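You operate a simulated robot arm through the tools that you are given. There is no shell and no other tool.

The job below is to be done with a simulated robot arm. You get a single attempt, and the scene is never put back.

TASK
Put things in order on the top of the desk. At the end: the coin jar (marked "Coins") stands where the filter stood; the blue glass stands where the coin jar stood; the orange spool from the top of the desk stands on top of the black glasses case; the filter from the top of the desk stands where the orange spool stood; whatever was shut is shut again. Leave all else as you found it, and nothing knocked over.

The check looks at the end state, three seconds after you hand in, the way a careful person would. Anything else that was tipped, shoved, dropped, spilled or broken makes it a failure.

THE ROBOT
A 6-joint arm with a two-finger gripper, fixed in place. Base frame: the origin is at the foot of the arm, x ahead of it, y to its left, z up; the work surface is at about z = 0. Readings come in cm, degrees, newtons and seconds.
With the tool pointing down near the work surface it reaches from about 24 to 62 cm from the base axis. Its first joint turns from -66.0 to 66.0 degrees. Payload 1.37 kg.
The tool frame sits at the grasp point between the pads (the TCP): z along the fingers, y along the line on which they close. The tips reach 2.2 cm beyond it. Largest opening 9.2 cm; the body of the gripper starts 6.5 cm behind the TCP.
Orientation is told as [roll, pitch, yaw] about the base's x, y, z axes, in that order, counted from this pose: with the fingers straight down and closing along the base's y, the tool's x points along the base's -x, its y along +y and its z along -z.

THE INTERFACE
- The arm moves only by the tool jog_arm. Its argument "rows" is one flat list of numbers, 7 for each row, row after row: the shift along the tool's x, y, z in units of 500 mm (1.0 is 500 mm), then the turn, a rotation vector about the tool's x, y, z in units of 45 degrees (1.0 is 45 degrees), then the gripper command, from -1 (fully open) to 1 (shut), values between in proportion. In form: [dx, dy, dz, rx, ry, rz, fingers, dx, dy, dz, rx, ry, rz, fingers, ...]. A call has 1 to 20 rows; each row is the pose to reach, as a shift and turn from the pose commanded when the call began, along the tool's axes at that moment. A call with a number of a shift or a turn outside -1 to 1 is refused whole. A row lasts 0.2 s, in which the tool goes at most 5 cm and 8.6 degrees; a call with a longer step from one row to the next is refused whole, and so is a gripper value outside its range. A pose out of reach is approached as far as the arm can. The call stops where the force on the tool passes 40 N (or 10 N more than at its start, if that is more) or the arm is blocked; 0.2 s more then pass. Each finger halts on what it meets, pressing with about 21 N; the grip force reading is that of the motor and also rises with nothing between the fingers. The clock runs only during rows and for 0.2 s after the last one: add rows that repeat a pose to give the fingers time. It gives the time, the measured TCP pose, the force on the tool (base axes), the opening and the grip force at its end, in the units of the frame above (readings bear some noise), with the torque about the TCP (base axes, N m) and any sound that the robot's microphone picked up.
- Cameras (640 x 400 px; columns grow to the right, rows downward): "scene" is fixed at [2.54, -42.97, 59.83]; the picture's right is [0.89, -0.46, 0.00], its down [-0.23, -0.44, -0.87] and it looks along [0.40, 0.77, -0.49] (base axes); focal length 325 px, centre (320, 200). "wrist" rides on the gripper at [7.1, 1.9, -10.2] in the tool frame; the picture's right is [-0.26, 0.97, 0.00], its down [-0.75, -0.20, -0.62] and it looks along [-0.60, -0.16, 0.78] (tool axes); focal length 280 px, centre (320, 200). There is no depth. A picture from a camera that has moved, and an enlarged one, comes with that camera's place and axes in the base frame and with its lens. The place of the scene camera against the robot may be out by one fixed shift of up to 1.8 cm in any direction.
- snapshot(camera): a new picture of that camera. The clock stands still meanwhile.
- close_up(camera, box): a new picture of the part [left, top, right, bottom] of that camera's present view, enlarged. The clock stands still meanwhile.
- job_done(): hands the job in; it is judged then, once.

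Nothing tells you positions but the pictures and the camera data. Unless the task says otherwise, let go and move clear before handing in.

The tools are called by a JSON object that holds its "name" and its "arguments". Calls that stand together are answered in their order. jog_arm: Moves the arm, as the interface text tells. Its arguments: {"type":"object","properties":{"rows":{"type":"array","items":{"type":"number"}}},"required":["rows"]} The other tools are called the same way: snapshot (camera) takes a picture; close_up (camera, box) takes an enlarged picture of a part of a camera's view; job_done () hands the job in.

At the start:

```text
time_s: 0.0
tool_pos: [35.03, 31.54, 26.37]
orientation: [0.1, 0.1, 0.0]
wrist_force: [-1.3, -0.3, 0.5]
moment: [-0.01, 0.02, 0.03]
gripper_width: 9.18
finger_force: 0.1
```

scene: 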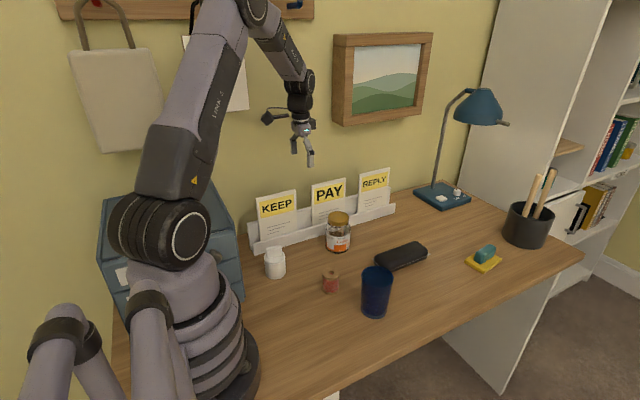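
wrist: 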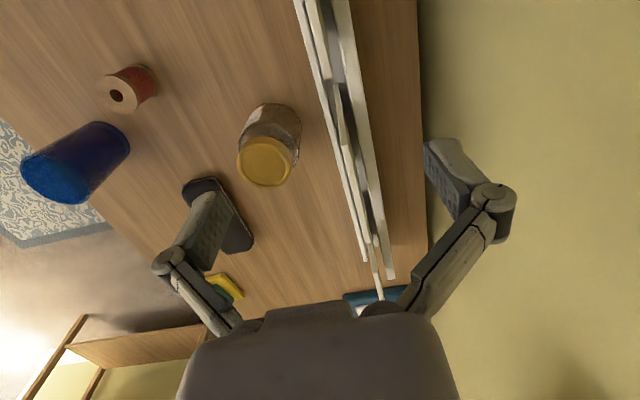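

I see a desk with a white bottle (perhaps the filter), a jar with a gold lid, a red-orange spool, a blue glass, a black glasses case, a sponge and a pen pot. I will take closer looks before moving anything.

{"name": "close_up", "arguments": {"camera": "scene", "box": [240, 180, 440, 330]}}

{"name": "close_up", "arguments": {"camera": "scene", "box": [400, 80, 600, 290]}}

{"name": "close_up", "arguments": {"camera": "scene", "box": [80, 180, 300, 345]}}

{"name": "close_up", "arguments": {"camera": "wrist", "box": [0, 40, 340, 320]}}

```text
2.67 times, centred on (340, 255) of scene
camera zoom: at [2.54, -42.97, 59.83], right [0.89, -0.46, 0.0], down [-0.23, -0.44, -0.87], along [0.4, 0.77, -0.49], focal length 866 px, centre (267, 53)
```

zoom: 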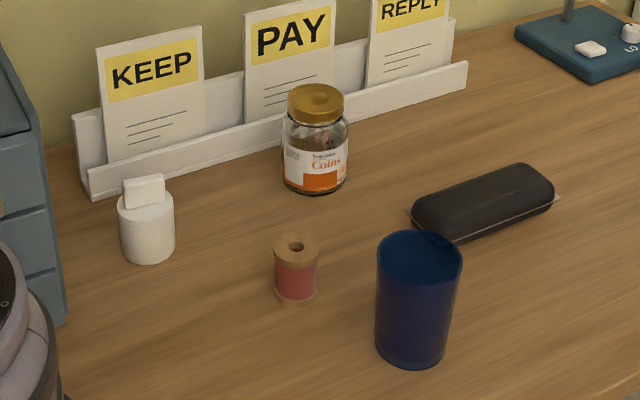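

```text
1.90 times, centred on (500, 185) of scene
camera zoom: at [2.54, -42.97, 59.83], right [0.89, -0.46, 0.0], down [-0.23, -0.44, -0.87], along [0.4, 0.77, -0.49], focal length 619 px, centre (-23, 229)
```

zoom: 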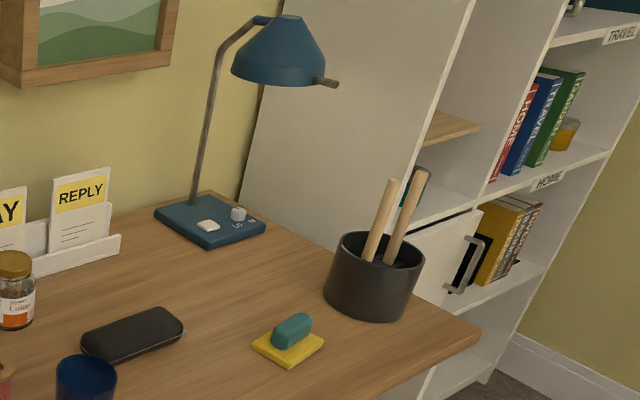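

```text
2.42 times, centred on (190, 262) of scene
camera zoom: at [2.54, -42.97, 59.83], right [0.89, -0.46, 0.0], down [-0.23, -0.44, -0.87], along [0.4, 0.77, -0.49], focal length 788 px, centre (635, 48)
```

zoom: 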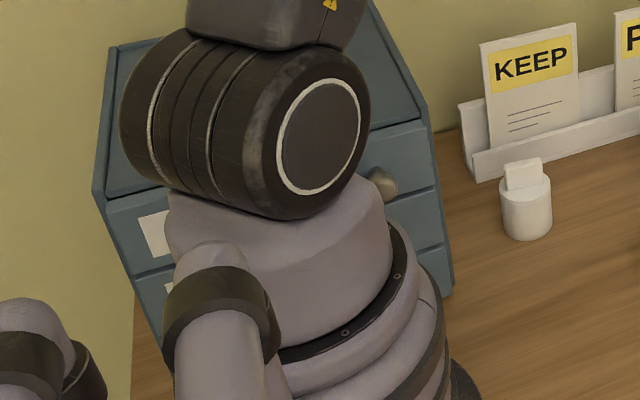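

```text
1.43 times, centred on (170, 180) of wrist
camera zoom: at [27.97, 33.61, 36.2], right [0.26, 0.96, 0.0], down [0.75, -0.21, 0.62], along [0.6, -0.16, -0.78], focal length 401 px, centre (534, 229)
```

zoom: 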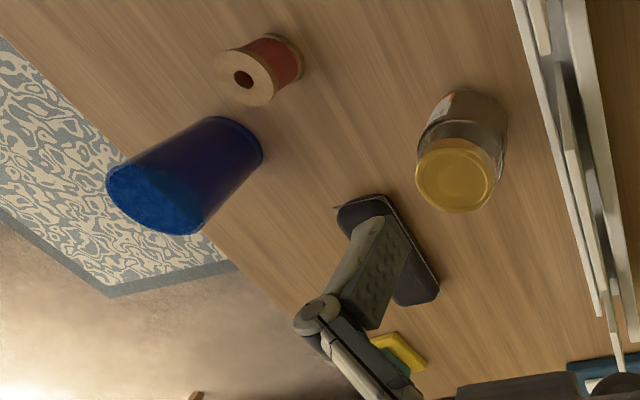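

The likely white "filter" sits near (22,22), the coin jar near (43,24), the spool near (33,9), the glass near (39,-1) and the case near (54,9). I'll move the arm high over the middle, turning it, to get better views from the wrist camera.

{"name": "jog_arm", "arguments": {"rows": [0.007, -0.09, -0.01, 0, 0, -0.1667, -1, 0.014, -0.18, -0.02, 0, 0, -0.3333, -1, 0.02, -0.27, -0.03, 0, 0, -0.5, -1, 0.027, -0.36, -0.04, 0, 0, -0.6667, -1, 0.034, -0.45, -0.05, 0, 0, -0.8333, -1, 0.04, -0.53, -0.06, 0, 0, -1, -1, 0.04, -0.53, -0.06, 0, 0, -1, -1]}}

{"name": "snapshot", "arguments": {"camera": "wrist"}}

{"name": "snapshot", "arguments": {"camera": "scene"}}

```text
time_s: 1.6
tool_pos: [32.98, 4.93, 29.17]
orientation: [0.0, -0.1, 45.0]
wrist_force: [-1.0, 0.9, 0.0]
moment: [0.0, 0.0, 0.02]
gripper_width: 9.19
finger_force: 0.1
```

```text
taken
camera wrist: at [26.58, 1.5, 39.16], right [-0.5, 0.87, 0.0], down [0.68, 0.39, 0.62], along [0.54, 0.31, -0.78], focal length 280 px, centre (320, 200)
```

wrist: 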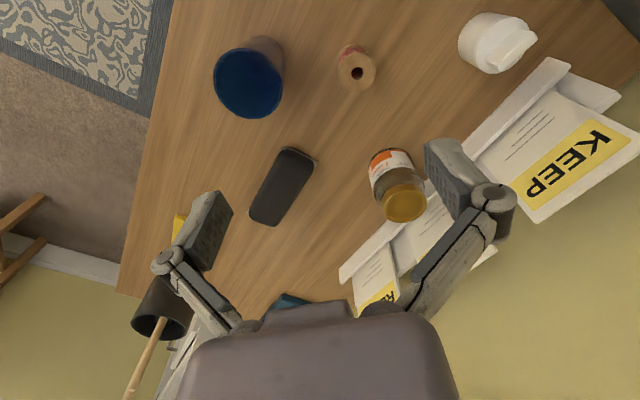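

```text
taken
```

scene: 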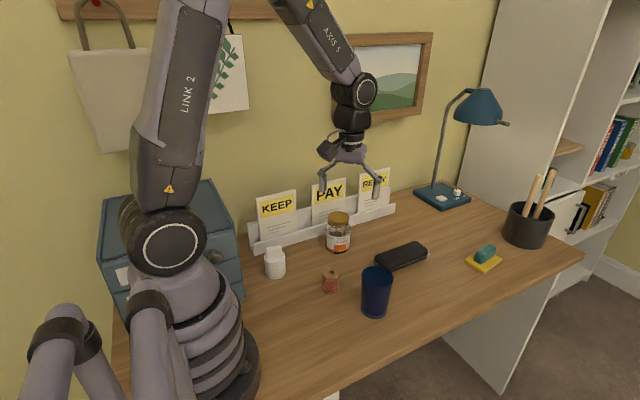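

I can see everything well from here. I'll enlarge the wrist view to locate each item precisely.

{"name": "close_up", "arguments": {"camera": "wrist", "box": [190, 0, 430, 150]}}

{"name": "close_up", "arguments": {"camera": "wrist", "box": [230, 110, 470, 260]}}

{"name": "close_up", "arguments": {"camera": "wrist", "box": [400, 0, 640, 150]}}

```text
2.67 times, centred on (310, 75) of wrist
camera zoom: at [26.58, 1.5, 39.16], right [-0.5, 0.87, 0.0], down [0.68, 0.39, 0.62], along [0.54, 0.31, -0.78], focal length 748 px, centre (347, 533)
```

zoom: 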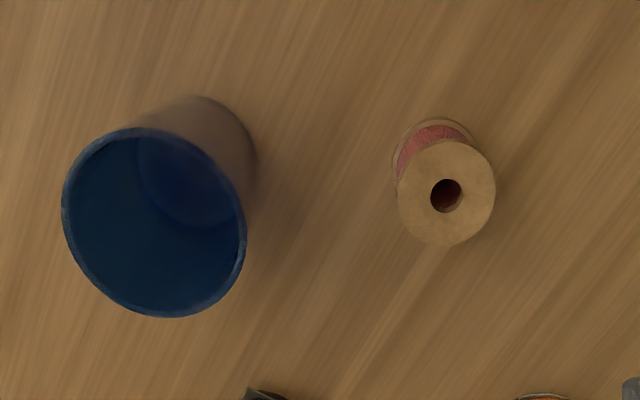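

```text
2.67 times, centred on (350, 185) of wrist
camera zoom: at [26.58, 1.5, 39.16], right [-0.5, 0.87, 0.0], down [0.68, 0.39, 0.62], along [0.54, 0.31, -0.78], focal length 748 px, centre (240, 240)
```

zoom: 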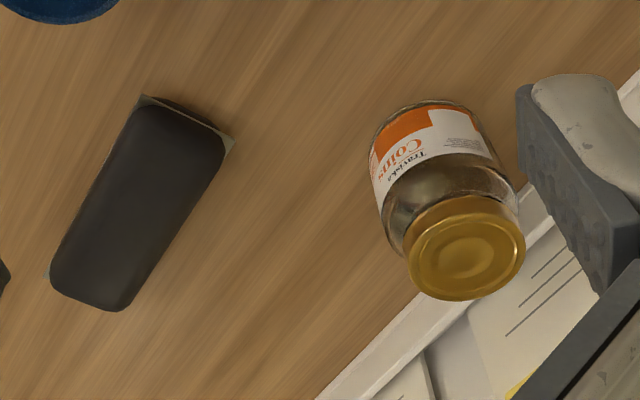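

```text
2.67 times, centred on (520, 75) of wrist
camera zoom: at [26.58, 1.5, 39.16], right [-0.5, 0.87, 0.0], down [0.68, 0.39, 0.62], along [0.54, 0.31, -0.78], focal length 748 px, centre (-213, 533)
```

zoom: 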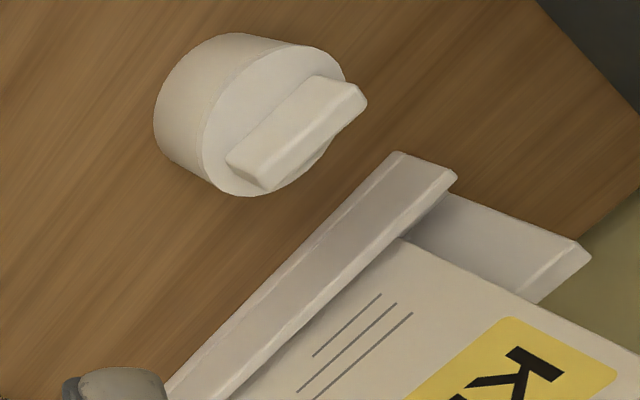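

The filter is the white cylinder with a block handle at about (21.5, 22). The spool is at about (31.6, 9.3), the glass at (37.5, -0.8), the jar at (41.7, 23.8), and the case is centred near (52, 9) with its long side along x. I'll go above the spool and check alignment from closer.

{"name": "jog_arm", "arguments": {"rows": [-0.007, 0.0137, 0.0373, 0, 0, 0.1667, -1, -0.0141, 0.0273, 0.0747, 0, 0, 0.3333, -1, -0.0212, 0.041, 0.112, 0, 0, 0.5, -1, -0.0283, 0.0547, 0.1493, 0, 0, 0.6667, -1, -0.0353, 0.0683, 0.1867, 0, 0, 0.8333, -1, -0.0424, 0.082, 0.224, 0, 0, 1, -1, -0.0424, 0.082, 0.224, 0, 0, 1, -1]}}

{"name": "snapshot", "arguments": {"camera": "wrist"}}

{"name": "close_up", "arguments": {"camera": "scene", "box": [300, 200, 500, 325]}}

```text
time_s: 3.2
tool_pos: [31.57, 9.51, 18.03]
orientation: [0.1, 0.0, 0.0]
wrist_force: [0.4, 0.6, -1.2]
moment: [0.05, 0.0, 0.01]
gripper_width: 9.19
finger_force: 0.0
```

```text
taken
camera wrist: at [24.5, 11.6, 27.95], right [0.26, 0.96, 0.0], down [0.75, -0.21, 0.62], along [0.6, -0.16, -0.78], focal length 280 px, centre (320, 200)
```

wrist: 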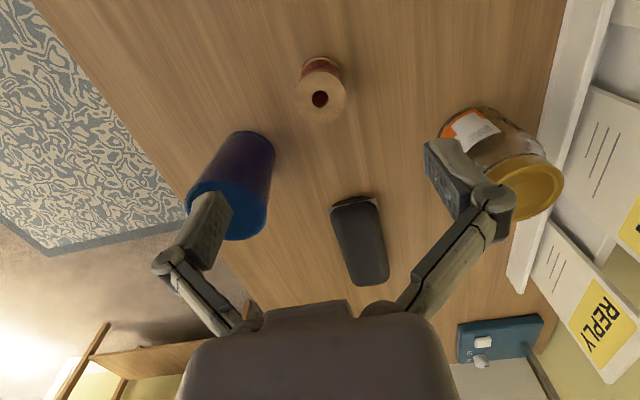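

```text
3.20 times, centred on (400, 262) of scene
camera zoom: at [2.54, -42.97, 59.83], right [0.89, -0.46, 0.0], down [-0.23, -0.44, -0.87], along [0.4, 0.77, -0.49], focal length 1040 px, centre (64, 0)
```

zoom: 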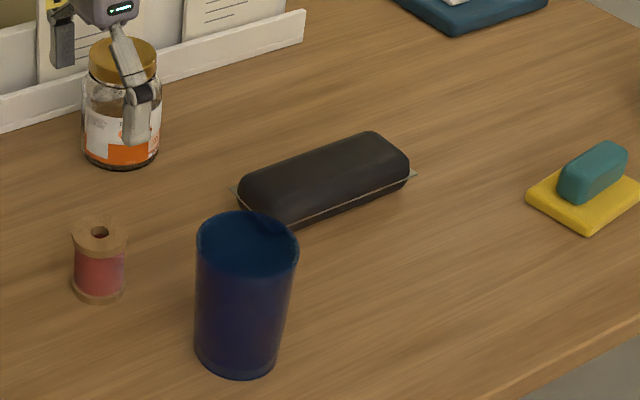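

The spool is directly ahead of the wrist camera and the case lies beyond it. I'll zoom in on both.

{"name": "close_up", "arguments": {"camera": "wrist", "box": [250, 30, 410, 130]}}

{"name": "close_up", "arguments": {"camera": "wrist", "box": [290, 190, 450, 290]}}

{"name": "close_up", "arguments": {"camera": "wrist", "box": [420, 80, 580, 230]}}

{"name": "close_up", "arguments": {"camera": "wrist", "box": [160, 110, 320, 260]}}

```text
4.00 times, centred on (330, 80) of wrist
camera zoom: at [24.5, 11.6, 27.95], right [0.26, 0.96, 0.0], down [0.75, -0.21, 0.62], along [0.6, -0.16, -0.78], focal length 1122 px, centre (280, 680)
```

zoom: 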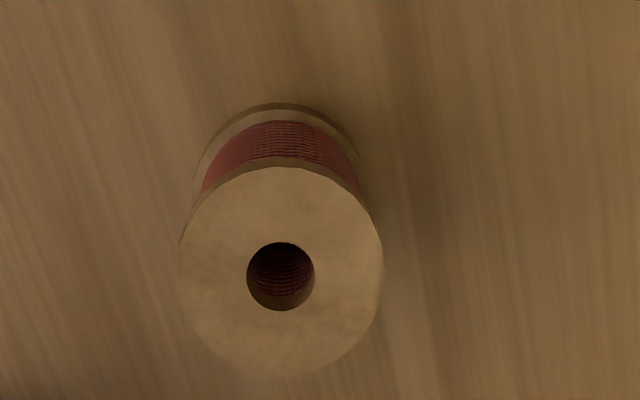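

```text
4.00 times, centred on (370, 240) of wrist
camera zoom: at [24.5, 11.6, 27.95], right [0.26, 0.96, 0.0], down [0.75, -0.21, 0.62], along [0.6, -0.16, -0.78], focal length 1122 px, centre (120, 40)
```

zoom: 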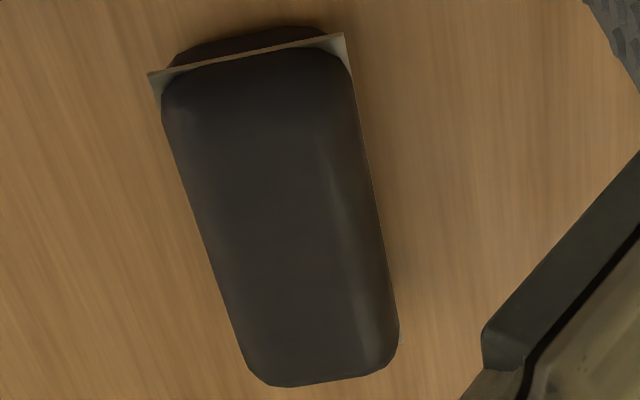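

```text
2.67 times, centred on (500, 155) of wrist
camera zoom: at [24.5, 11.6, 27.95], right [0.26, 0.96, 0.0], down [0.75, -0.21, 0.62], along [0.6, -0.16, -0.78], focal length 748 px, centre (-160, 320)
```

zoom: 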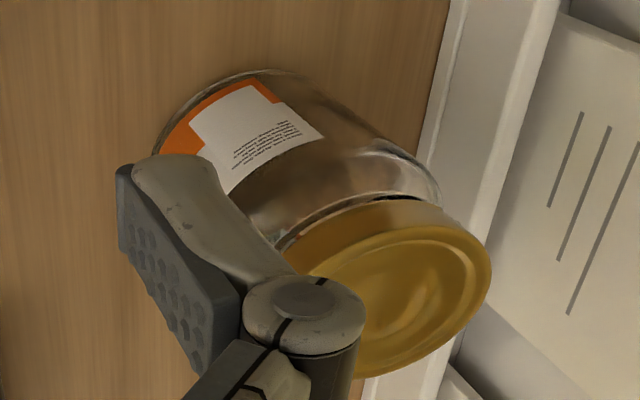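

```text
2.67 times, centred on (240, 185) of wrist
camera zoom: at [24.5, 11.6, 27.95], right [0.26, 0.96, 0.0], down [0.75, -0.21, 0.62], along [0.6, -0.16, -0.78], focal length 748 px, centre (533, 240)
```

zoom: 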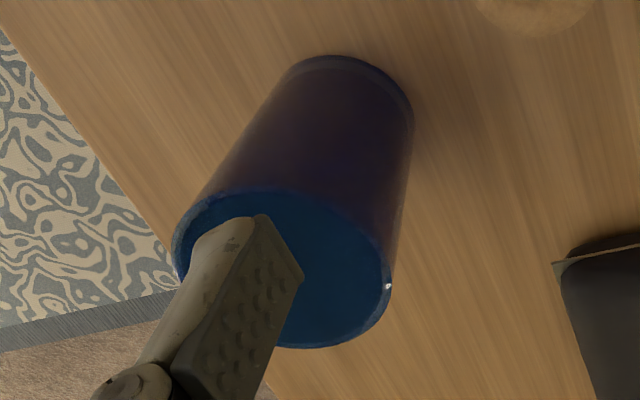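

The spool is at about (31.6, 9.65), roughly 5.6 cm tall, and the case centre is near (53.5, 9.6) along x. I'm lowering the open gripper around the spool.

{"name": "jog_arm", "arguments": {"rows": [0, 0.002, 0.07, 0, 0, 0, -1, 0, 0.003, 0.14, 0, 0, 0, -1, 0, 0.003, 0.2, 0, 0, 0, -1, 0, 0.003, 0.25, 0, 0, 0, -1, 0, 0.003, 0.275, 0, 0, 0, -1, 0, 0.003, 0.292, 0, 0, 0, -1, 0, 0.003, 0.292, 0, 0, 0, -1]}}

{"name": "snapshot", "arguments": {"camera": "wrist"}}

{"name": "close_up", "arguments": {"camera": "scene", "box": [270, 200, 430, 325]}}

```text
time_s: 4.8
tool_pos: [31.71, 9.66, 3.5]
orientation: [0.0, 0.0, 0.1]
wrist_force: [-0.8, -0.6, 0.4]
moment: [-0.02, 0.0, -0.02]
gripper_width: 9.19
finger_force: 0.1
```

```text
taken
camera wrist: at [24.56, 11.7, 13.37], right [0.26, 0.96, 0.0], down [0.75, -0.21, 0.62], along [0.6, -0.16, -0.78], focal length 280 px, centre (320, 200)
```

wrist: 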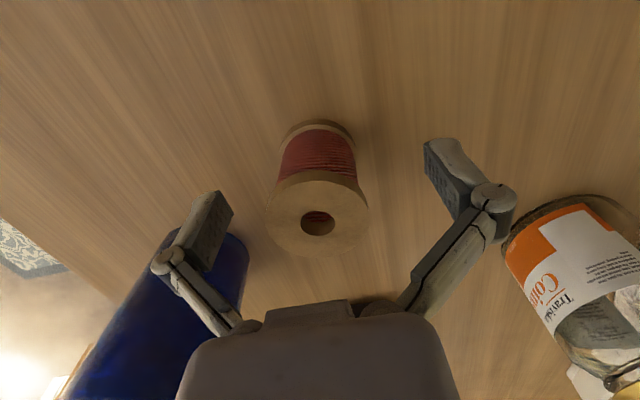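

```text
3.20 times, centred on (350, 262) of scene
camera zoom: at [2.54, -42.97, 59.83], right [0.89, -0.46, 0.0], down [-0.23, -0.44, -0.87], along [0.4, 0.77, -0.49], focal length 1040 px, centre (224, 0)
```

zoom: 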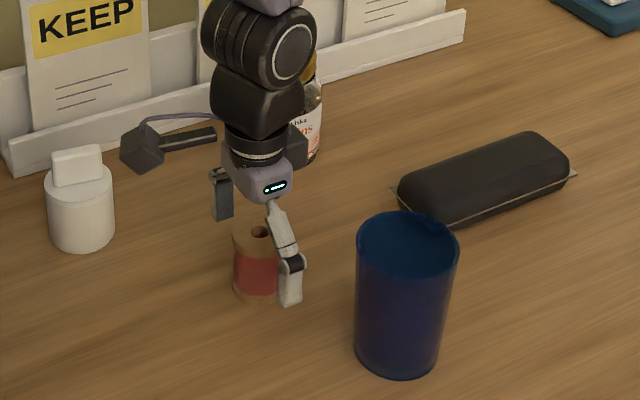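

The fingers straddle the spool with the spool about 0.3 cm nearer the base than the tool. I'm nudging to centre and closing.

{"name": "jog_arm", "arguments": {"rows": [0.006, 0.003, 0.002, 0, 0, 0, -1, 0.006, 0.003, 0.002, 0, 0, 0, -0.4, 0.006, 0.003, 0.002, 0, 0, 0, 0.2, 0.006, 0.003, 0.002, 0, 0, 0, 0.5, 0.006, 0.003, 0.002, 0, 0, 0, 0.7, 0.006, 0.003, 0.002, 0, 0, 0, 0.7, 0.006, 0.003, 0.002, 0, 0, 0, 0.7]}}

{"name": "snapshot", "arguments": {"camera": "wrist"}}

```text
time_s: 6.4
tool_pos: [31.44, 9.83, 3.34]
orientation: [0.1, -0.1, 0.0]
wrist_force: [-0.6, 0.2, 4.1]
moment: [0.0, -0.02, -0.01]
gripper_width: 3.78
finger_force: 20.8
```

```text
taken
camera wrist: at [24.25, 11.82, 13.28], right [0.26, 0.96, 0.0], down [0.75, -0.21, 0.62], along [0.6, -0.16, -0.78], focal length 280 px, centre (320, 200)
```

wrist: 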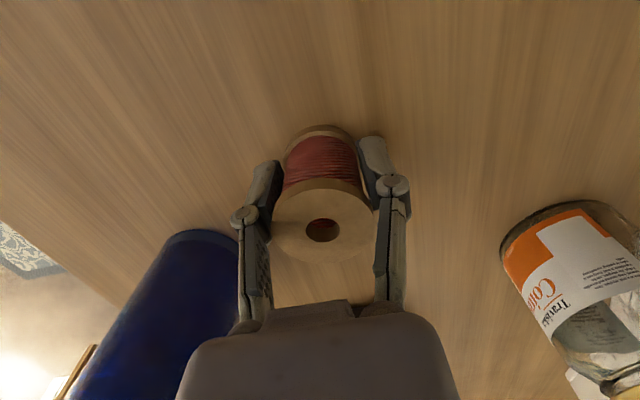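

The spool is gripped (3.8 cm wide, 21 N). I'm lifting it and carrying it over the case centre at about (53.5, 9.6).

{"name": "jog_arm", "arguments": {"rows": [0, 0, -0.03, 0, 0, 0, 0.7, 0, 0, -0.09, 0, 0, 0, 0.7, 0, 0, -0.16, 0, 0, 0, 0.7, 0, 0, -0.2, 0, 0, 0, 0.7, -0.03, 0, -0.21, 0, 0, 0, 0.7, -0.09, 0, -0.21, 0, 0, 0, 0.7, -0.16, -0.001, -0.21, 0, 0, 0, 0.7, -0.23, -0.003, -0.21, 0, 0, 0, 0.7, -0.3, -0.004, -0.21, 0, 0, 0, 0.7, -0.37, -0.005, -0.21, 0, 0, 0, 0.7, -0.42, -0.005, -0.21, 0, 0, 0, 0.7, -0.441, -0.005, -0.2, 0, 0, 0, 0.7, -0.441, -0.005, -0.16, 0, 0, 0, 0.7, -0.441, -0.005, -0.13, 0, 0, 0, 0.7, -0.441, -0.005, -0.12, 0, 0, 0, 0.7, -0.441, -0.005, -0.12, 0, 0, 0, 0.7]}}

{"name": "snapshot", "arguments": {"camera": "wrist"}}

{"name": "close_up", "arguments": {"camera": "scene", "box": [330, 180, 490, 305]}}

```text
time_s: 9.8
tool_pos: [53.36, 9.65, 9.35]
orientation: [0.1, 0.0, 0.0]
wrist_force: [-0.6, -0.1, -1.1]
moment: [-0.01, 0.0, 0.0]
gripper_width: 3.78
finger_force: 20.2
```

```text
taken
camera wrist: at [46.3, 11.56, 19.25], right [0.26, 0.96, 0.0], down [0.75, -0.21, 0.62], along [0.6, -0.16, -0.78], focal length 280 px, centre (320, 200)
```

wrist: 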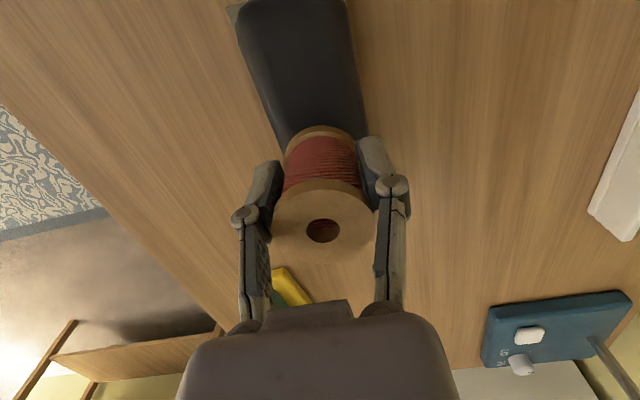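

```text
3.20 times, centred on (410, 242) of scene
camera zoom: at [2.54, -42.97, 59.83], right [0.89, -0.46, 0.0], down [-0.23, -0.44, -0.87], along [0.4, 0.77, -0.49], focal length 1040 px, centre (32, 64)
```

zoom: 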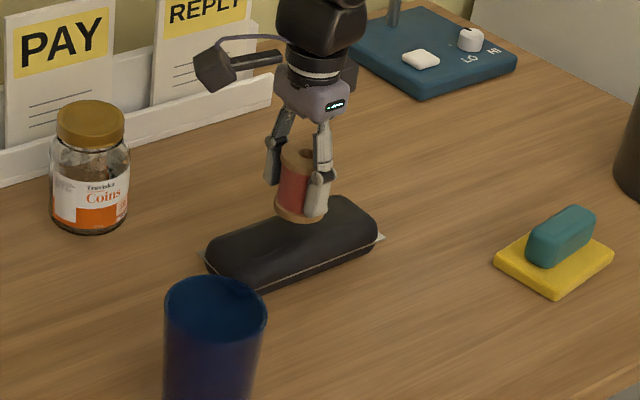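

The spool hangs over the middle of the case. I'll lower it slowly and feel for contact.

{"name": "jog_arm", "arguments": {"rows": [0, 0, 0.01, 0, 0, 0, 0.7, 0, 0, 0.02, 0, 0, 0, 0.7, 0, 0, 0.028, 0, 0, 0, 0.7, 0, 0, 0.032, 0, 0, 0, 0.7, 0, 0, 0.034, 0, 0, 0, 0.7]}}

{"name": "close_up", "arguments": {"camera": "scene", "box": [370, 210, 450, 273]}}

```text
time_s: 11.0
tool_pos: [53.4, 9.69, 7.72]
orientation: [0.1, -0.1, 0.0]
wrist_force: [0.6, -1.0, -0.4]
moment: [-0.01, 0.01, 0.01]
gripper_width: 3.78
finger_force: 20.9
```

```text
6.35 times, centred on (410, 242) of scene
camera zoom: at [2.54, -42.97, 59.83], right [0.89, -0.46, 0.0], down [-0.23, -0.44, -0.87], along [0.4, 0.77, -0.49], focal length 2062 px, centre (-251, -64)
```

zoom: 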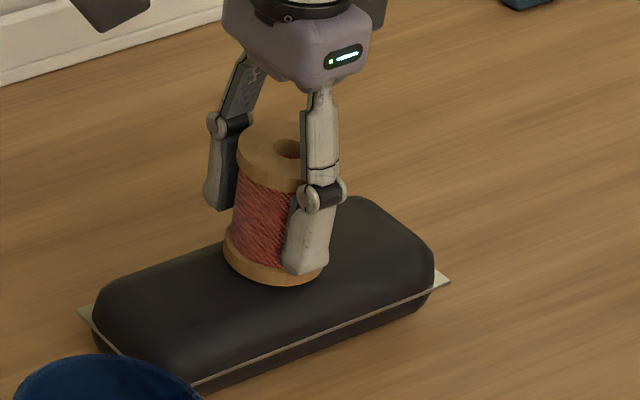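

The spool is just above the lid of the case. I'm continuing down in small steps.

{"name": "jog_arm", "arguments": {"rows": [0, 0, 0.003, 0, 0, 0, 0.7, 0, 0, 0.006, 0, 0, 0, 0.7, 0, 0, 0.009, 0, 0, 0, 0.7, 0, 0, 0.009, 0, 0, 0, 0.7]}}

{"name": "close_up", "arguments": {"camera": "scene", "box": [370, 210, 450, 273]}}

```text
time_s: 12.0
tool_pos: [53.45, 9.56, 7.36]
orientation: [0.1, -0.2, -0.1]
wrist_force: [-4.9, -1.3, 19.0]
moment: [-0.06, 0.02, -0.15]
gripper_width: 3.76
finger_force: 21.4
```

```text
6.35 times, centred on (410, 242) of scene
camera zoom: at [2.52, -42.97, 59.83], right [0.89, -0.46, 0.0], down [-0.23, -0.44, -0.87], along [0.4, 0.77, -0.49], focal length 2062 px, centre (-251, -64)
```

zoom: 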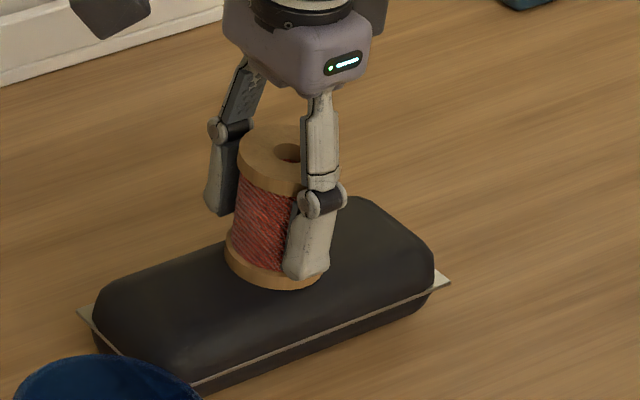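

Contact felt at about 7.4 cm, with 19 N of upward force. I'll ease off a little, open the fingers modestly and rise straight up.

{"name": "jog_arm", "arguments": {"rows": [0, 0, -0.0015, 0, 0, 0, 0.7, 0, 0, -0.0025, 0, 0, 0, 0.5, 0, 0, -0.0025, 0, 0, 0, 0.1, 0, 0, -0.0025, 0, 0, 0, -0.2, 0, 0, -0.0025, 0, 0, 0, -0.3, 0, 0, -0.0025, 0, 0, 0, -0.3, 0, 0, -0.0025, 0, 0, 0, -0.3]}}

{"name": "close_up", "arguments": {"camera": "scene", "box": [370, 210, 450, 273]}}

{"name": "snapshot", "arguments": {"camera": "wrist"}}

```text
time_s: 13.6
tool_pos: [53.42, 9.49, 7.27]
orientation: [0.1, 0.0, -0.1]
wrist_force: [1.5, -0.6, 0.5]
moment: [0.02, 0.01, 0.01]
gripper_width: 5.95
finger_force: 0.1
```

```text
6.35 times, centred on (410, 242) of scene
camera zoom: at [2.54, -42.97, 59.83], right [0.89, -0.46, 0.0], down [-0.23, -0.44, -0.87], along [0.4, 0.77, -0.49], focal length 2062 px, centre (-251, -64)
```

zoom: 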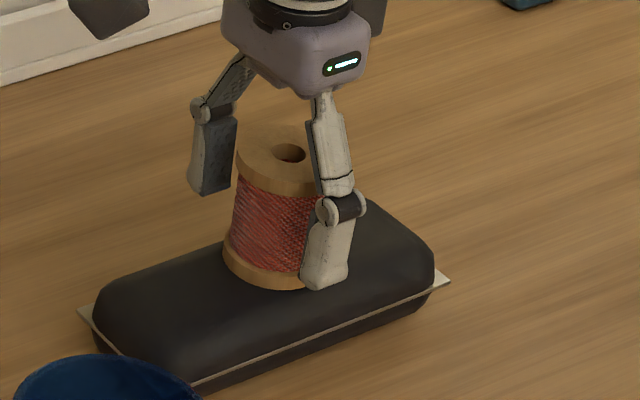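

```text
taken
camera wrist: at [46.28, 11.56, 17.21], right [0.26, 0.96, 0.0], down [0.75, -0.21, 0.62], along [0.6, -0.16, -0.78], focal length 280 px, centre (320, 200)
```

wrist: 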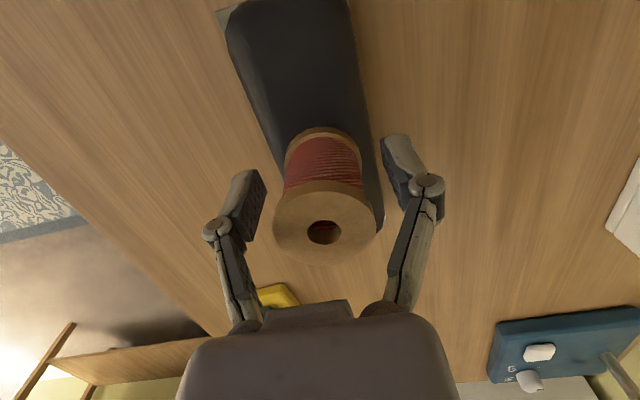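

The spool stands on the case, released. I'm rising straight up and then travelling high towards the filter while turning the gripper.

{"name": "jog_arm", "arguments": {"rows": [0, 0, -0.02, 0, 0, 0, -0.3, 0, 0, -0.06, 0, 0, 0, -0.3, 0, 0, -0.12, 0, 0, 0, -0.3, 0, 0, -0.2, 0, 0, 0, -0.5, 0, 0, -0.28, 0, 0, 0, -1, 0.04, 0.015, -0.295, 0, 0, -0.05, -1, 0.11, 0.042, -0.295, 0, 0, -0.15, -1, 0.19, 0.073, -0.295, 0, 0, -0.3, -1, 0.27, 0.103, -0.295, 0, 0, -0.45, -1, 0.35, 0.134, -0.295, 0, 0, -0.6, -1, 0.43, 0.165, -0.295, 0, 0, -0.75, -1, 0.51, 0.196, -0.295, 0, 0, -0.9, -1, 0.59, 0.226, -0.295, 0, 0, -1, -1, 0.638, 0.245, -0.295, 0, 0, -1, -1, 0.638, 0.245, -0.295, 0, 0, -1, -1]}}

{"name": "snapshot", "arguments": {"camera": "scene"}}

{"name": "snapshot", "arguments": {"camera": "wrist"}}

```text
time_s: 16.8
tool_pos: [21.55, 21.92, 22.07]
orientation: [0.0, -0.1, 45.0]
wrist_force: [0.1, -0.2, -0.6]
moment: [-0.02, 0.0, 0.0]
gripper_width: 9.22
finger_force: 0.0
```

```text
taken
```

scene: 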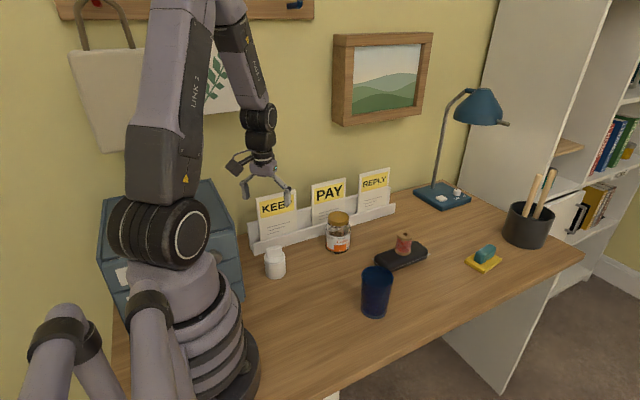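

```text
taken
camera wrist: at [15.05, 18.3, 32.0], right [-0.5, 0.87, 0.0], down [0.68, 0.39, 0.63], along [0.54, 0.31, -0.78], focal length 280 px, centre (320, 200)
```

wrist: 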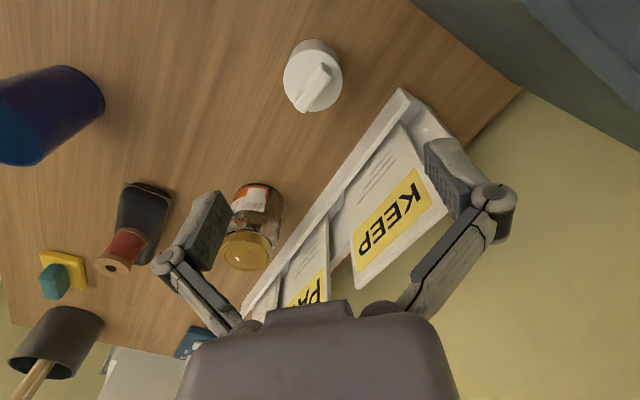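

The filter and jar are visible from here. I'll zoom in on the filter and jar for precise positions.

{"name": "close_up", "arguments": {"camera": "wrist", "box": [240, 20, 400, 130]}}

{"name": "close_up", "arguments": {"camera": "wrist", "box": [180, 160, 340, 300]}}

{"name": "close_up", "arguments": {"camera": "wrist", "box": [380, 0, 640, 180]}}

```text
3.64 times, centred on (320, 75) of wrist
camera zoom: at [15.05, 18.3, 32.0], right [-0.5, 0.87, 0.0], down [0.68, 0.39, 0.63], along [0.54, 0.31, -0.78], focal length 1020 px, centre (320, 654)
```

zoom: 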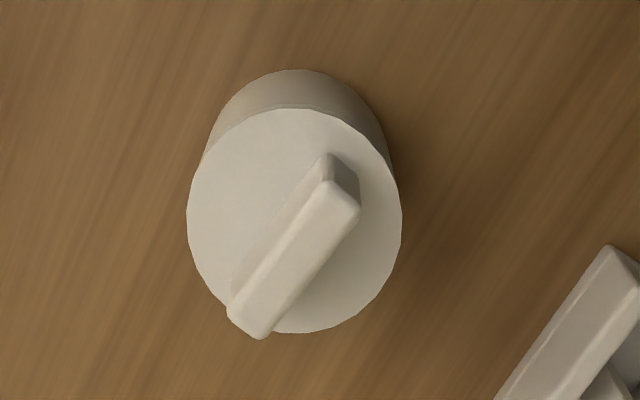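

```text
2.86 times, centred on (260, 230) of wrist
camera zoom: at [15.05, 18.3, 32.0], right [-0.5, 0.87, 0.0], down [0.68, 0.39, 0.63], along [0.54, 0.31, -0.78], focal length 801 px, centre (491, 114)
```

zoom: 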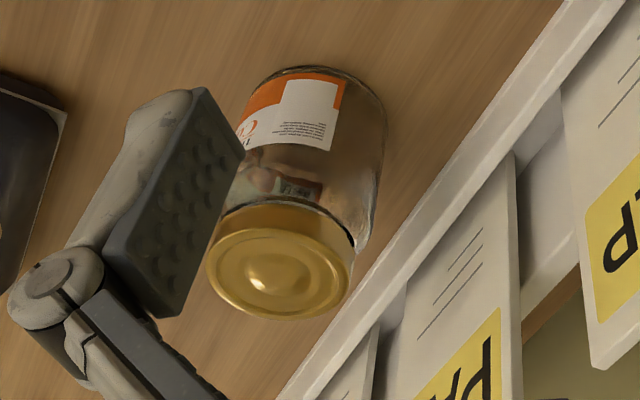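

```text
2.22 times, centred on (510, 90) of wrist
camera zoom: at [15.05, 18.3, 32.0], right [-0.5, 0.87, 0.0], down [0.68, 0.39, 0.63], along [0.54, 0.31, -0.78], focal length 623 px, centre (-102, 444)
```

zoom: 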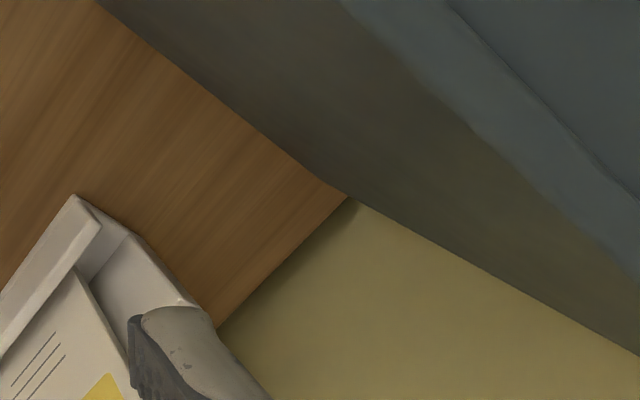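

The filter is at about (21.6, 21.4), radius 2.65 and body height about 5.6, and the cabinet side is at x≈12.3. I'm turning a further 45° so the camera stays clear of the cabinet, and descending partway.

{"name": "jog_arm", "arguments": {"rows": [0.003, -0.004, 0, 0, 0, -0.16, -1, 0.0066, -0.008, 0, 0, 0, -0.33, -1, 0.0066, -0.008, 0, 0, 0, -0.5, -1, 0.0066, -0.008, 0, 0, 0, -0.66, -1, 0.0066, -0.008, 0.04, 0, 0, -0.82, -1, 0.0066, -0.008, 0.1, 0, 0, -0.95, -1, 0.0066, -0.008, 0.15, 0, 0, -1, -1, 0.0066, -0.008, 0.16, 0, 0, -1, -1, 0.0066, -0.008, 0.16, 0, 0, -1, -1]}}

{"name": "snapshot", "arguments": {"camera": "wrist"}}

{"name": "close_up", "arguments": {"camera": "scene", "box": [180, 130, 380, 290]}}

```text
time_s: 18.8
tool_pos: [21.43, 21.26, 14.14]
orientation: [0.0, -0.1, 90.0]
wrist_force: [0.5, 0.6, 0.1]
moment: [-0.02, 0.0, -0.02]
gripper_width: 9.18
finger_force: 0.2
```

```text
taken
camera wrist: at [19.59, 14.28, 24.02], right [-0.96, 0.26, 0.0], down [0.2, 0.75, 0.63], along [0.16, 0.6, -0.78], focal length 280 px, centre (320, 200)
```

wrist: 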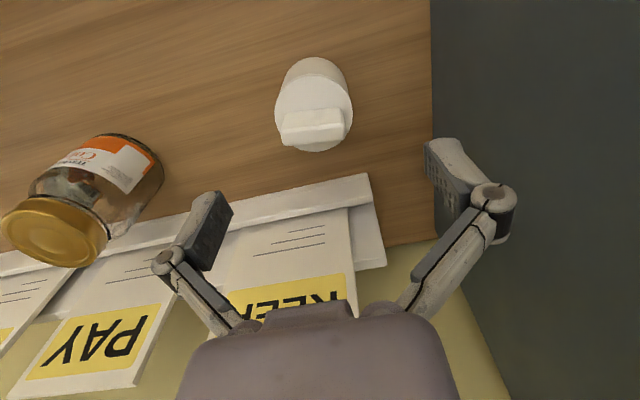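

```text
2.50 times, centred on (280, 210) of scene
camera zoom: at [2.54, -42.97, 59.83], right [0.89, -0.46, 0.0], down [-0.23, -0.44, -0.87], along [0.4, 0.77, -0.49], focal length 812 px, centre (420, 175)
```

zoom: 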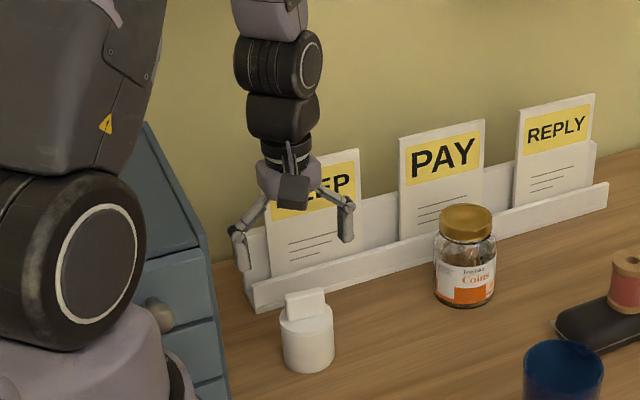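

The filter is centred under the gripper. I'm descending around it now.

{"name": "jog_arm", "arguments": {"rows": [0, -0.004, 0.05, 0, 0, 0, -1, 0, -0.004, 0.11, 0, 0, 0, -1, 0, -0.004, 0.16, 0, 0, 0, -1, 0, -0.004, 0.195, 0, 0, 0, -1, 0, -0.004, 0.215, 0, 0, 0, -1, 0, -0.004, 0.215, 0, 0, 0, -1]}}

{"name": "snapshot", "arguments": {"camera": "wrist"}}

{"name": "close_up", "arguments": {"camera": "scene", "box": [180, 180, 340, 300]}}

```text
time_s: 20.2
tool_pos: [21.67, 21.29, 3.34]
orientation: [0.0, -0.2, 90.0]
wrist_force: [-0.5, 0.4, -0.5]
moment: [0.0, 0.02, 0.02]
gripper_width: 9.2
finger_force: 0.1
```

```text
taken
camera wrist: at [19.8, 14.27, 13.21], right [-0.96, 0.26, 0.0], down [0.2, 0.75, 0.63], along [0.16, 0.6, -0.78], focal length 280 px, centre (320, 200)
```

wrist: 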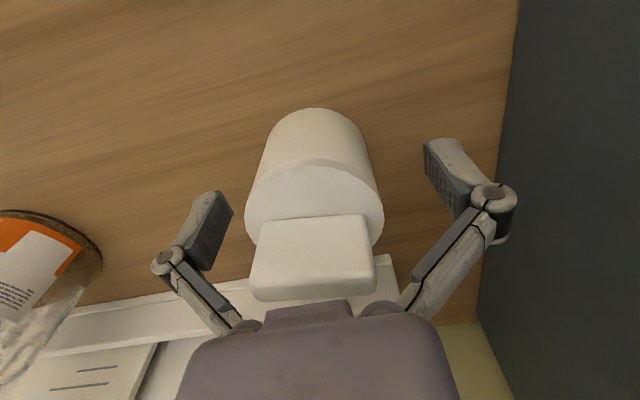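

```text
3.33 times, centred on (260, 240) of scene
camera zoom: at [2.54, -42.97, 59.83], right [0.89, -0.46, 0.0], down [-0.23, -0.44, -0.87], along [0.4, 0.77, -0.49], focal length 1083 px, centre (520, 67)
```

zoom: 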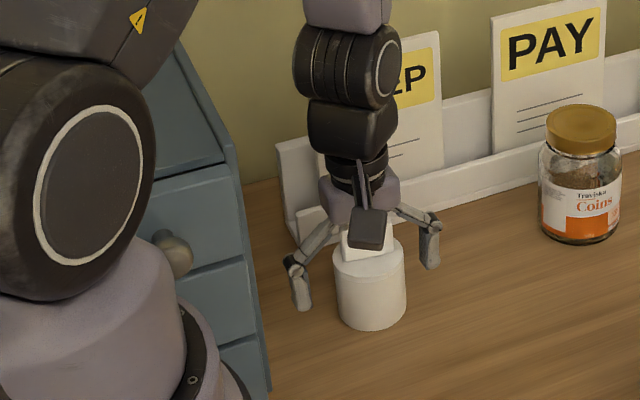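

The filter is centred between the fingers, so I'm closing on its body.

{"name": "jog_arm", "arguments": {"rows": [0, 0, 0, 0, 0, 0, -0.6, 0, 0, 0, 0, 0, 0, -0.2, 0, 0, 0, 0, 0, 0, 0.2, 0, 0, 0, 0, 0, 0, 0.5, 0, 0, 0, 0, 0, 0, 0.5, 0, 0, 0, 0, 0, 0, 0.5]}}

{"name": "snapshot", "arguments": {"camera": "wrist"}}

```text
time_s: 21.6
tool_pos: [21.71, 21.28, 3.45]
orientation: [-0.1, -0.1, 89.9]
wrist_force: [-1.4, -0.4, 8.8]
moment: [0.03, 0.07, 0.0]
gripper_width: 5.37
finger_force: 20.7
```

```text
taken
camera wrist: at [19.79, 14.27, 13.25], right [-0.96, 0.26, 0.0], down [0.21, 0.75, 0.63], along [0.16, 0.6, -0.78], focal length 280 px, centre (320, 200)
```

wrist: 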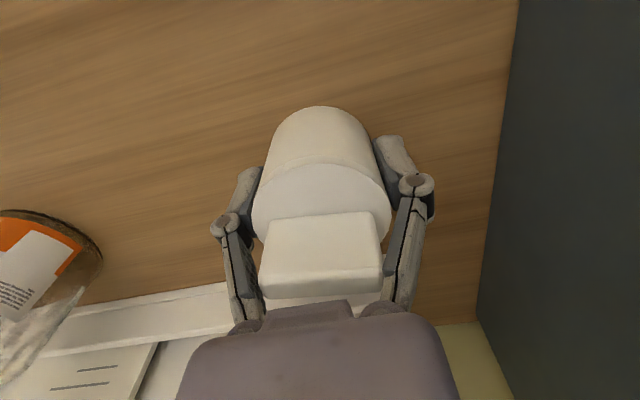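

The filter is held at 5.4 cm wide. I'm lifting it and carrying it to the spool's old place at (31.4, 9.8), stopping slightly above the desk.

{"name": "jog_arm", "arguments": {"rows": [0, 0, -0.02, 0, 0, 0, 0.5, 0, 0, -0.07, 0, 0, 0, 0.5, 0, 0, -0.14, 0, 0, 0, 0.5, 0, 0, -0.19, 0, 0, 0, 0.5, 0.02, -0.017, -0.2, 0, 0, 0, 0.5, 0.06, -0.051, -0.2, 0, 0, 0, 0.5, 0.11, -0.093, -0.2, 0, 0, 0, 0.5, 0.16, -0.135, -0.2, 0, 0, 0, 0.5, 0.21, -0.177, -0.2, 0, 0, 0, 0.5, 0.23, -0.194, -0.18, 0, 0, 0, 0.5, 0.23, -0.194, -0.13, 0, 0, 0, 0.5, 0.23, -0.194, -0.07, 0, 0, 0, 0.5, 0.23, -0.194, -0.03, 0, 0, 0, 0.5, 0.23, -0.194, -0.02, 0, 0, 0, 0.5, 0.23, -0.194, -0.02, 0, 0, 0, 0.5]}}

{"name": "snapshot", "arguments": {"camera": "wrist"}}

{"name": "close_up", "arguments": {"camera": "scene", "box": [240, 180, 440, 330]}}

```text
time_s: 24.8
tool_pos: [31.51, 9.82, 4.2]
orientation: [0.2, -0.1, 90.0]
wrist_force: [0.0, -0.5, -0.3]
moment: [-0.01, -0.02, 0.0]
gripper_width: 5.29
finger_force: 21.0
```

```text
taken
camera wrist: at [29.53, 2.81, 14.15], right [-0.96, 0.26, 0.0], down [0.21, 0.75, 0.63], along [0.16, 0.6, -0.78], focal length 280 px, centre (320, 200)
```

wrist: 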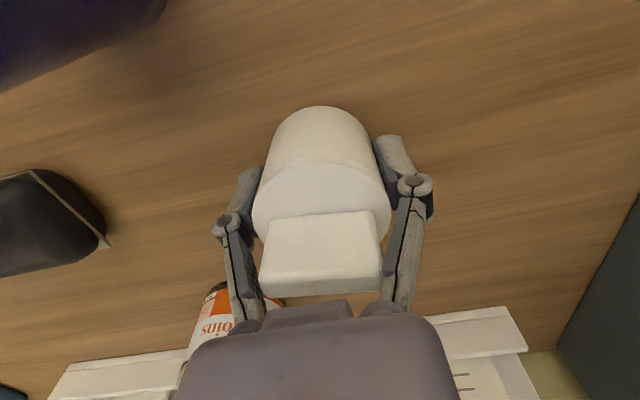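

```text
2.67 times, centred on (340, 255) of scene
camera zoom: at [2.54, -42.97, 59.83], right [0.89, -0.46, 0.0], down [-0.23, -0.44, -0.87], along [0.4, 0.77, -0.49], focal length 866 px, centre (267, 53)
```

zoom: 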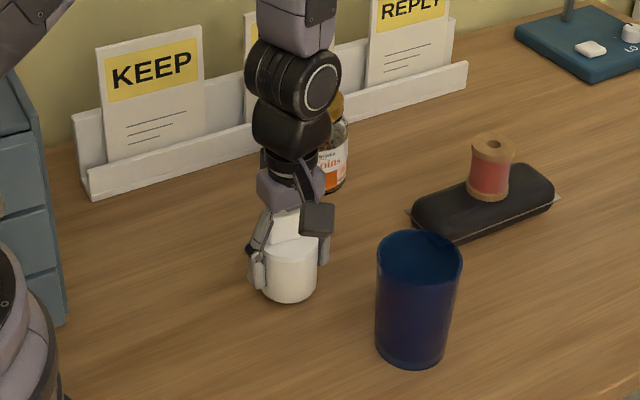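

The filter hovers about 0.9 cm above the spool's old spot. I'm lowering it gently to touch.

{"name": "jog_arm", "arguments": {"rows": [0, 0, 0.006, 0, 0, 0, 0.5, 0, 0, 0.012, 0, 0, 0, 0.5, 0, 0, 0.016, 0, 0, 0, 0.5, 0, 0, 0.018, 0, 0, 0, 0.5, 0, 0, 0.018, 0, 0, 0, 0.5]}}

```text
time_s: 26.0
tool_pos: [31.45, 9.77, 3.41]
orientation: [0.0, -0.1, 90.0]
wrist_force: [-0.5, 1.4, 3.6]
moment: [0.03, -0.03, 0.01]
gripper_width: 5.29
finger_force: 20.8
```

Contact is just beginning (about 4 N), so I'll release and rise.

{"name": "jog_arm", "arguments": {"rows": [0, 0, 0.001, 0, 0, 0, 0.5, 0, 0, 0.001, 0, 0, 0, 0, 0, 0, 0.001, 0, 0, 0, -0.3, 0, 0, 0.001, 0, 0, 0, -0.6, 0, 0, 0.001, 0, 0, 0, -0.8, 0, 0, 0.001, 0, 0, 0, -0.8, 0, 0, 0.001, 0, 0, 0, -0.8]}}

{"name": "snapshot", "arguments": {"camera": "wrist"}}

```text
time_s: 27.6
tool_pos: [31.46, 9.85, 3.31]
orientation: [0.0, -0.1, 90.1]
wrist_force: [-0.5, -0.5, 1.4]
moment: [0.0, -0.01, 0.0]
gripper_width: 8.25
finger_force: 0.2
```

```text
taken
camera wrist: at [29.5, 2.79, 13.27], right [-0.96, 0.26, 0.0], down [0.21, 0.75, 0.63], along [0.16, 0.6, -0.78], focal length 280 px, centre (320, 200)
```

wrist: 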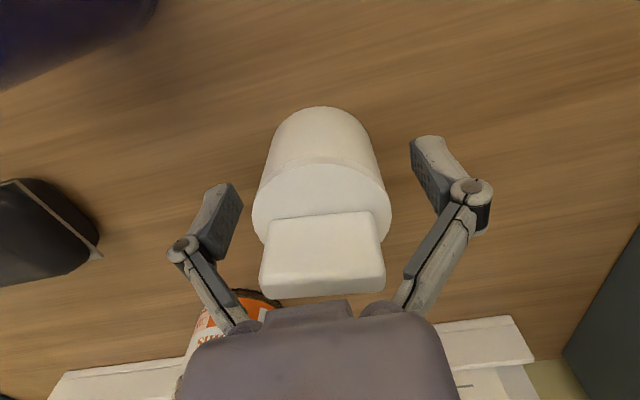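

The filter is released on the spool's old spot. I'm rising and moving above the jar for a close look.

{"name": "jog_arm", "arguments": {"rows": [0, 0, -0.02, 0, 0, 0, -0.8, 0, 0, -0.07, 0, 0, 0, -0.8, 0, 0, -0.15, 0, 0, 0, -0.9, 0, 0, -0.23, 0, 0, 0, -1, 0, 0, -0.31, 0, 0, 0, -1, -0.03, -0.023, -0.34, 0, 0, 0, -1, -0.09, -0.069, -0.34, 0, 0, 0, -1, -0.15, -0.115, -0.34, 0, 0, 0, -1, -0.21, -0.161, -0.34, 0, 0, 0, -1, -0.26, -0.199, -0.34, 0, 0, 0, -1, -0.274, -0.21, -0.34, 0, 0, 0, -1, -0.274, -0.21, -0.34, 0, 0, 0, -1]}}

{"name": "snapshot", "arguments": {"camera": "wrist"}}

{"name": "snapshot", "arguments": {"camera": "scene"}}

```text
time_s: 30.2
tool_pos: [42.02, 23.64, 20.43]
orientation: [0.0, 0.0, 90.0]
wrist_force: [-1.0, 0.8, 0.1]
moment: [0.0, -0.03, 0.01]
gripper_width: 9.21
finger_force: 0.1
```

```text
taken
camera wrist: at [40.08, 16.53, 30.31], right [-0.96, 0.26, 0.0], down [0.21, 0.75, 0.63], along [0.16, 0.6, -0.78], focal length 280 px, centre (320, 200)
```

wrist: 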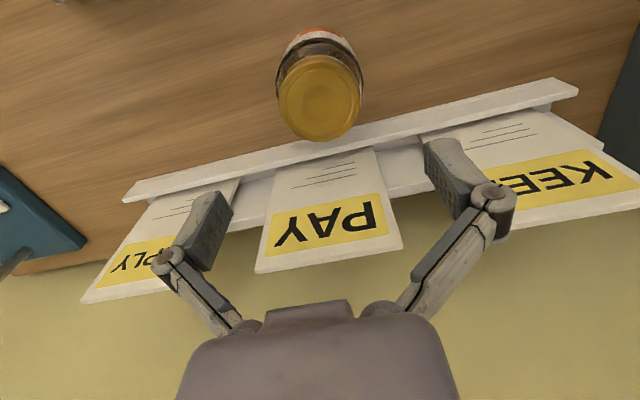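

```text
taken
```

scene: 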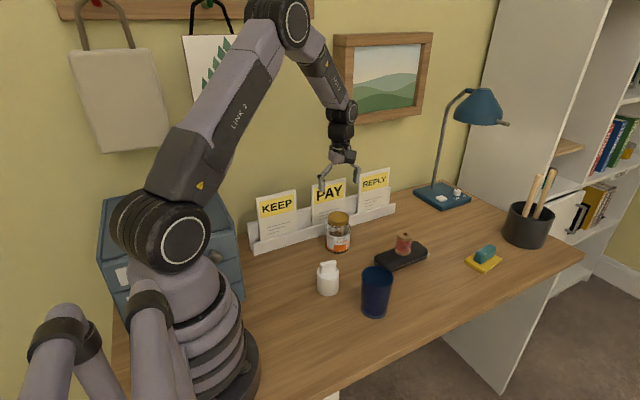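

{"name": "close_up", "arguments": {"camera": "wrist", "box": [240, 10, 400, 160]}}

{"name": "close_up", "arguments": {"camera": "scene", "box": [300, 190, 380, 265]}}

```text
2.67 times, centred on (320, 85) of wrist
camera zoom: at [40.08, 16.53, 30.31], right [-0.96, 0.26, 0.0], down [0.21, 0.75, 0.63], along [0.16, 0.6, -0.78], focal length 748 px, centre (320, 507)
```

zoom: 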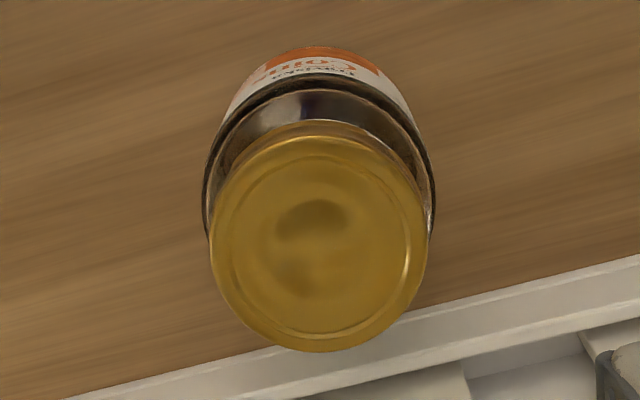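

```text
5.33 times, centred on (340, 228) of scene
camera zoom: at [2.54, -42.97, 59.83], right [0.89, -0.46, 0.0], down [-0.23, -0.44, -0.87], along [0.4, 0.77, -0.49], focal length 1732 px, centre (213, 53)
```

zoom: 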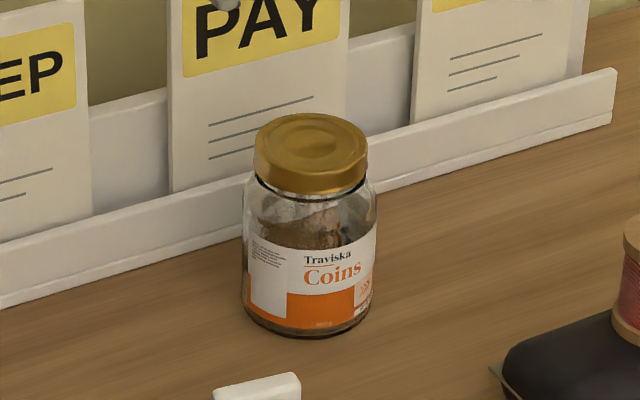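

The jar stands at about (41.9, 23.2), body radius 3.7 and lid top near z=9.6. From the finger geometry, the links would foul the lid if I went too low, so I'll grip the upper body with the tool at z≈6.

{"name": "jog_arm", "arguments": {"rows": [0.003, 0.001, 0.05, 0, 0, 0, -1, 0.006, 0.002, 0.12, 0, 0, 0, -1, 0.006, 0.002, 0.19, 0, 0, 0, -1, 0.006, 0.002, 0.245, 0, 0, 0, -1, 0.006, 0.002, 0.275, 0, 0, 0, -1, 0.006, 0.002, 0.288, 0, 0, 0, -1, 0.006, 0.002, 0.288, 0, 0, 0, -1]}}

{"name": "snapshot", "arguments": {"camera": "wrist"}}

{"name": "close_up", "arguments": {"camera": "scene", "box": [290, 170, 390, 265]}}

```text
time_s: 31.8
tool_pos: [41.85, 23.21, 5.94]
orientation: [0.0, 0.0, 90.0]
wrist_force: [0.7, 0.6, -0.3]
moment: [-0.03, 0.07, -0.03]
gripper_width: 9.21
finger_force: 0.2
```

```text
taken
camera wrist: at [39.93, 16.2, 15.88], right [-0.96, 0.26, 0.0], down [0.21, 0.75, 0.63], along [0.16, 0.6, -0.78], focal length 280 px, centre (320, 200)
```

wrist: 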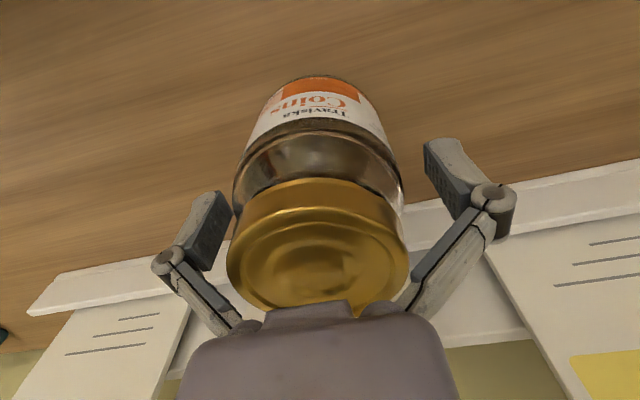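

```text
4.21 times, centred on (340, 218) of scene
camera zoom: at [2.54, -42.97, 59.83], right [0.89, -0.46, 0.0], down [-0.23, -0.44, -0.87], along [0.4, 0.77, -0.49], focal length 1368 px, centre (236, 126)
```

zoom: 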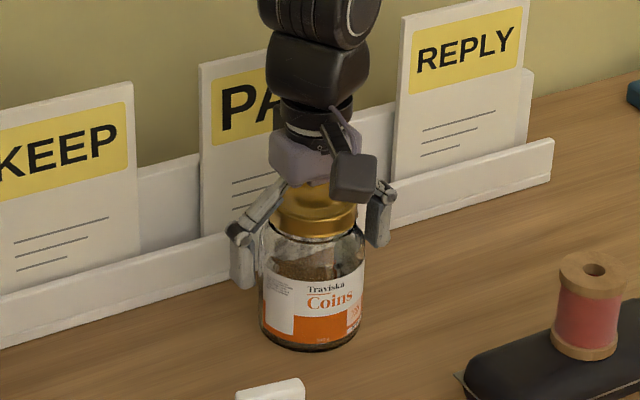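

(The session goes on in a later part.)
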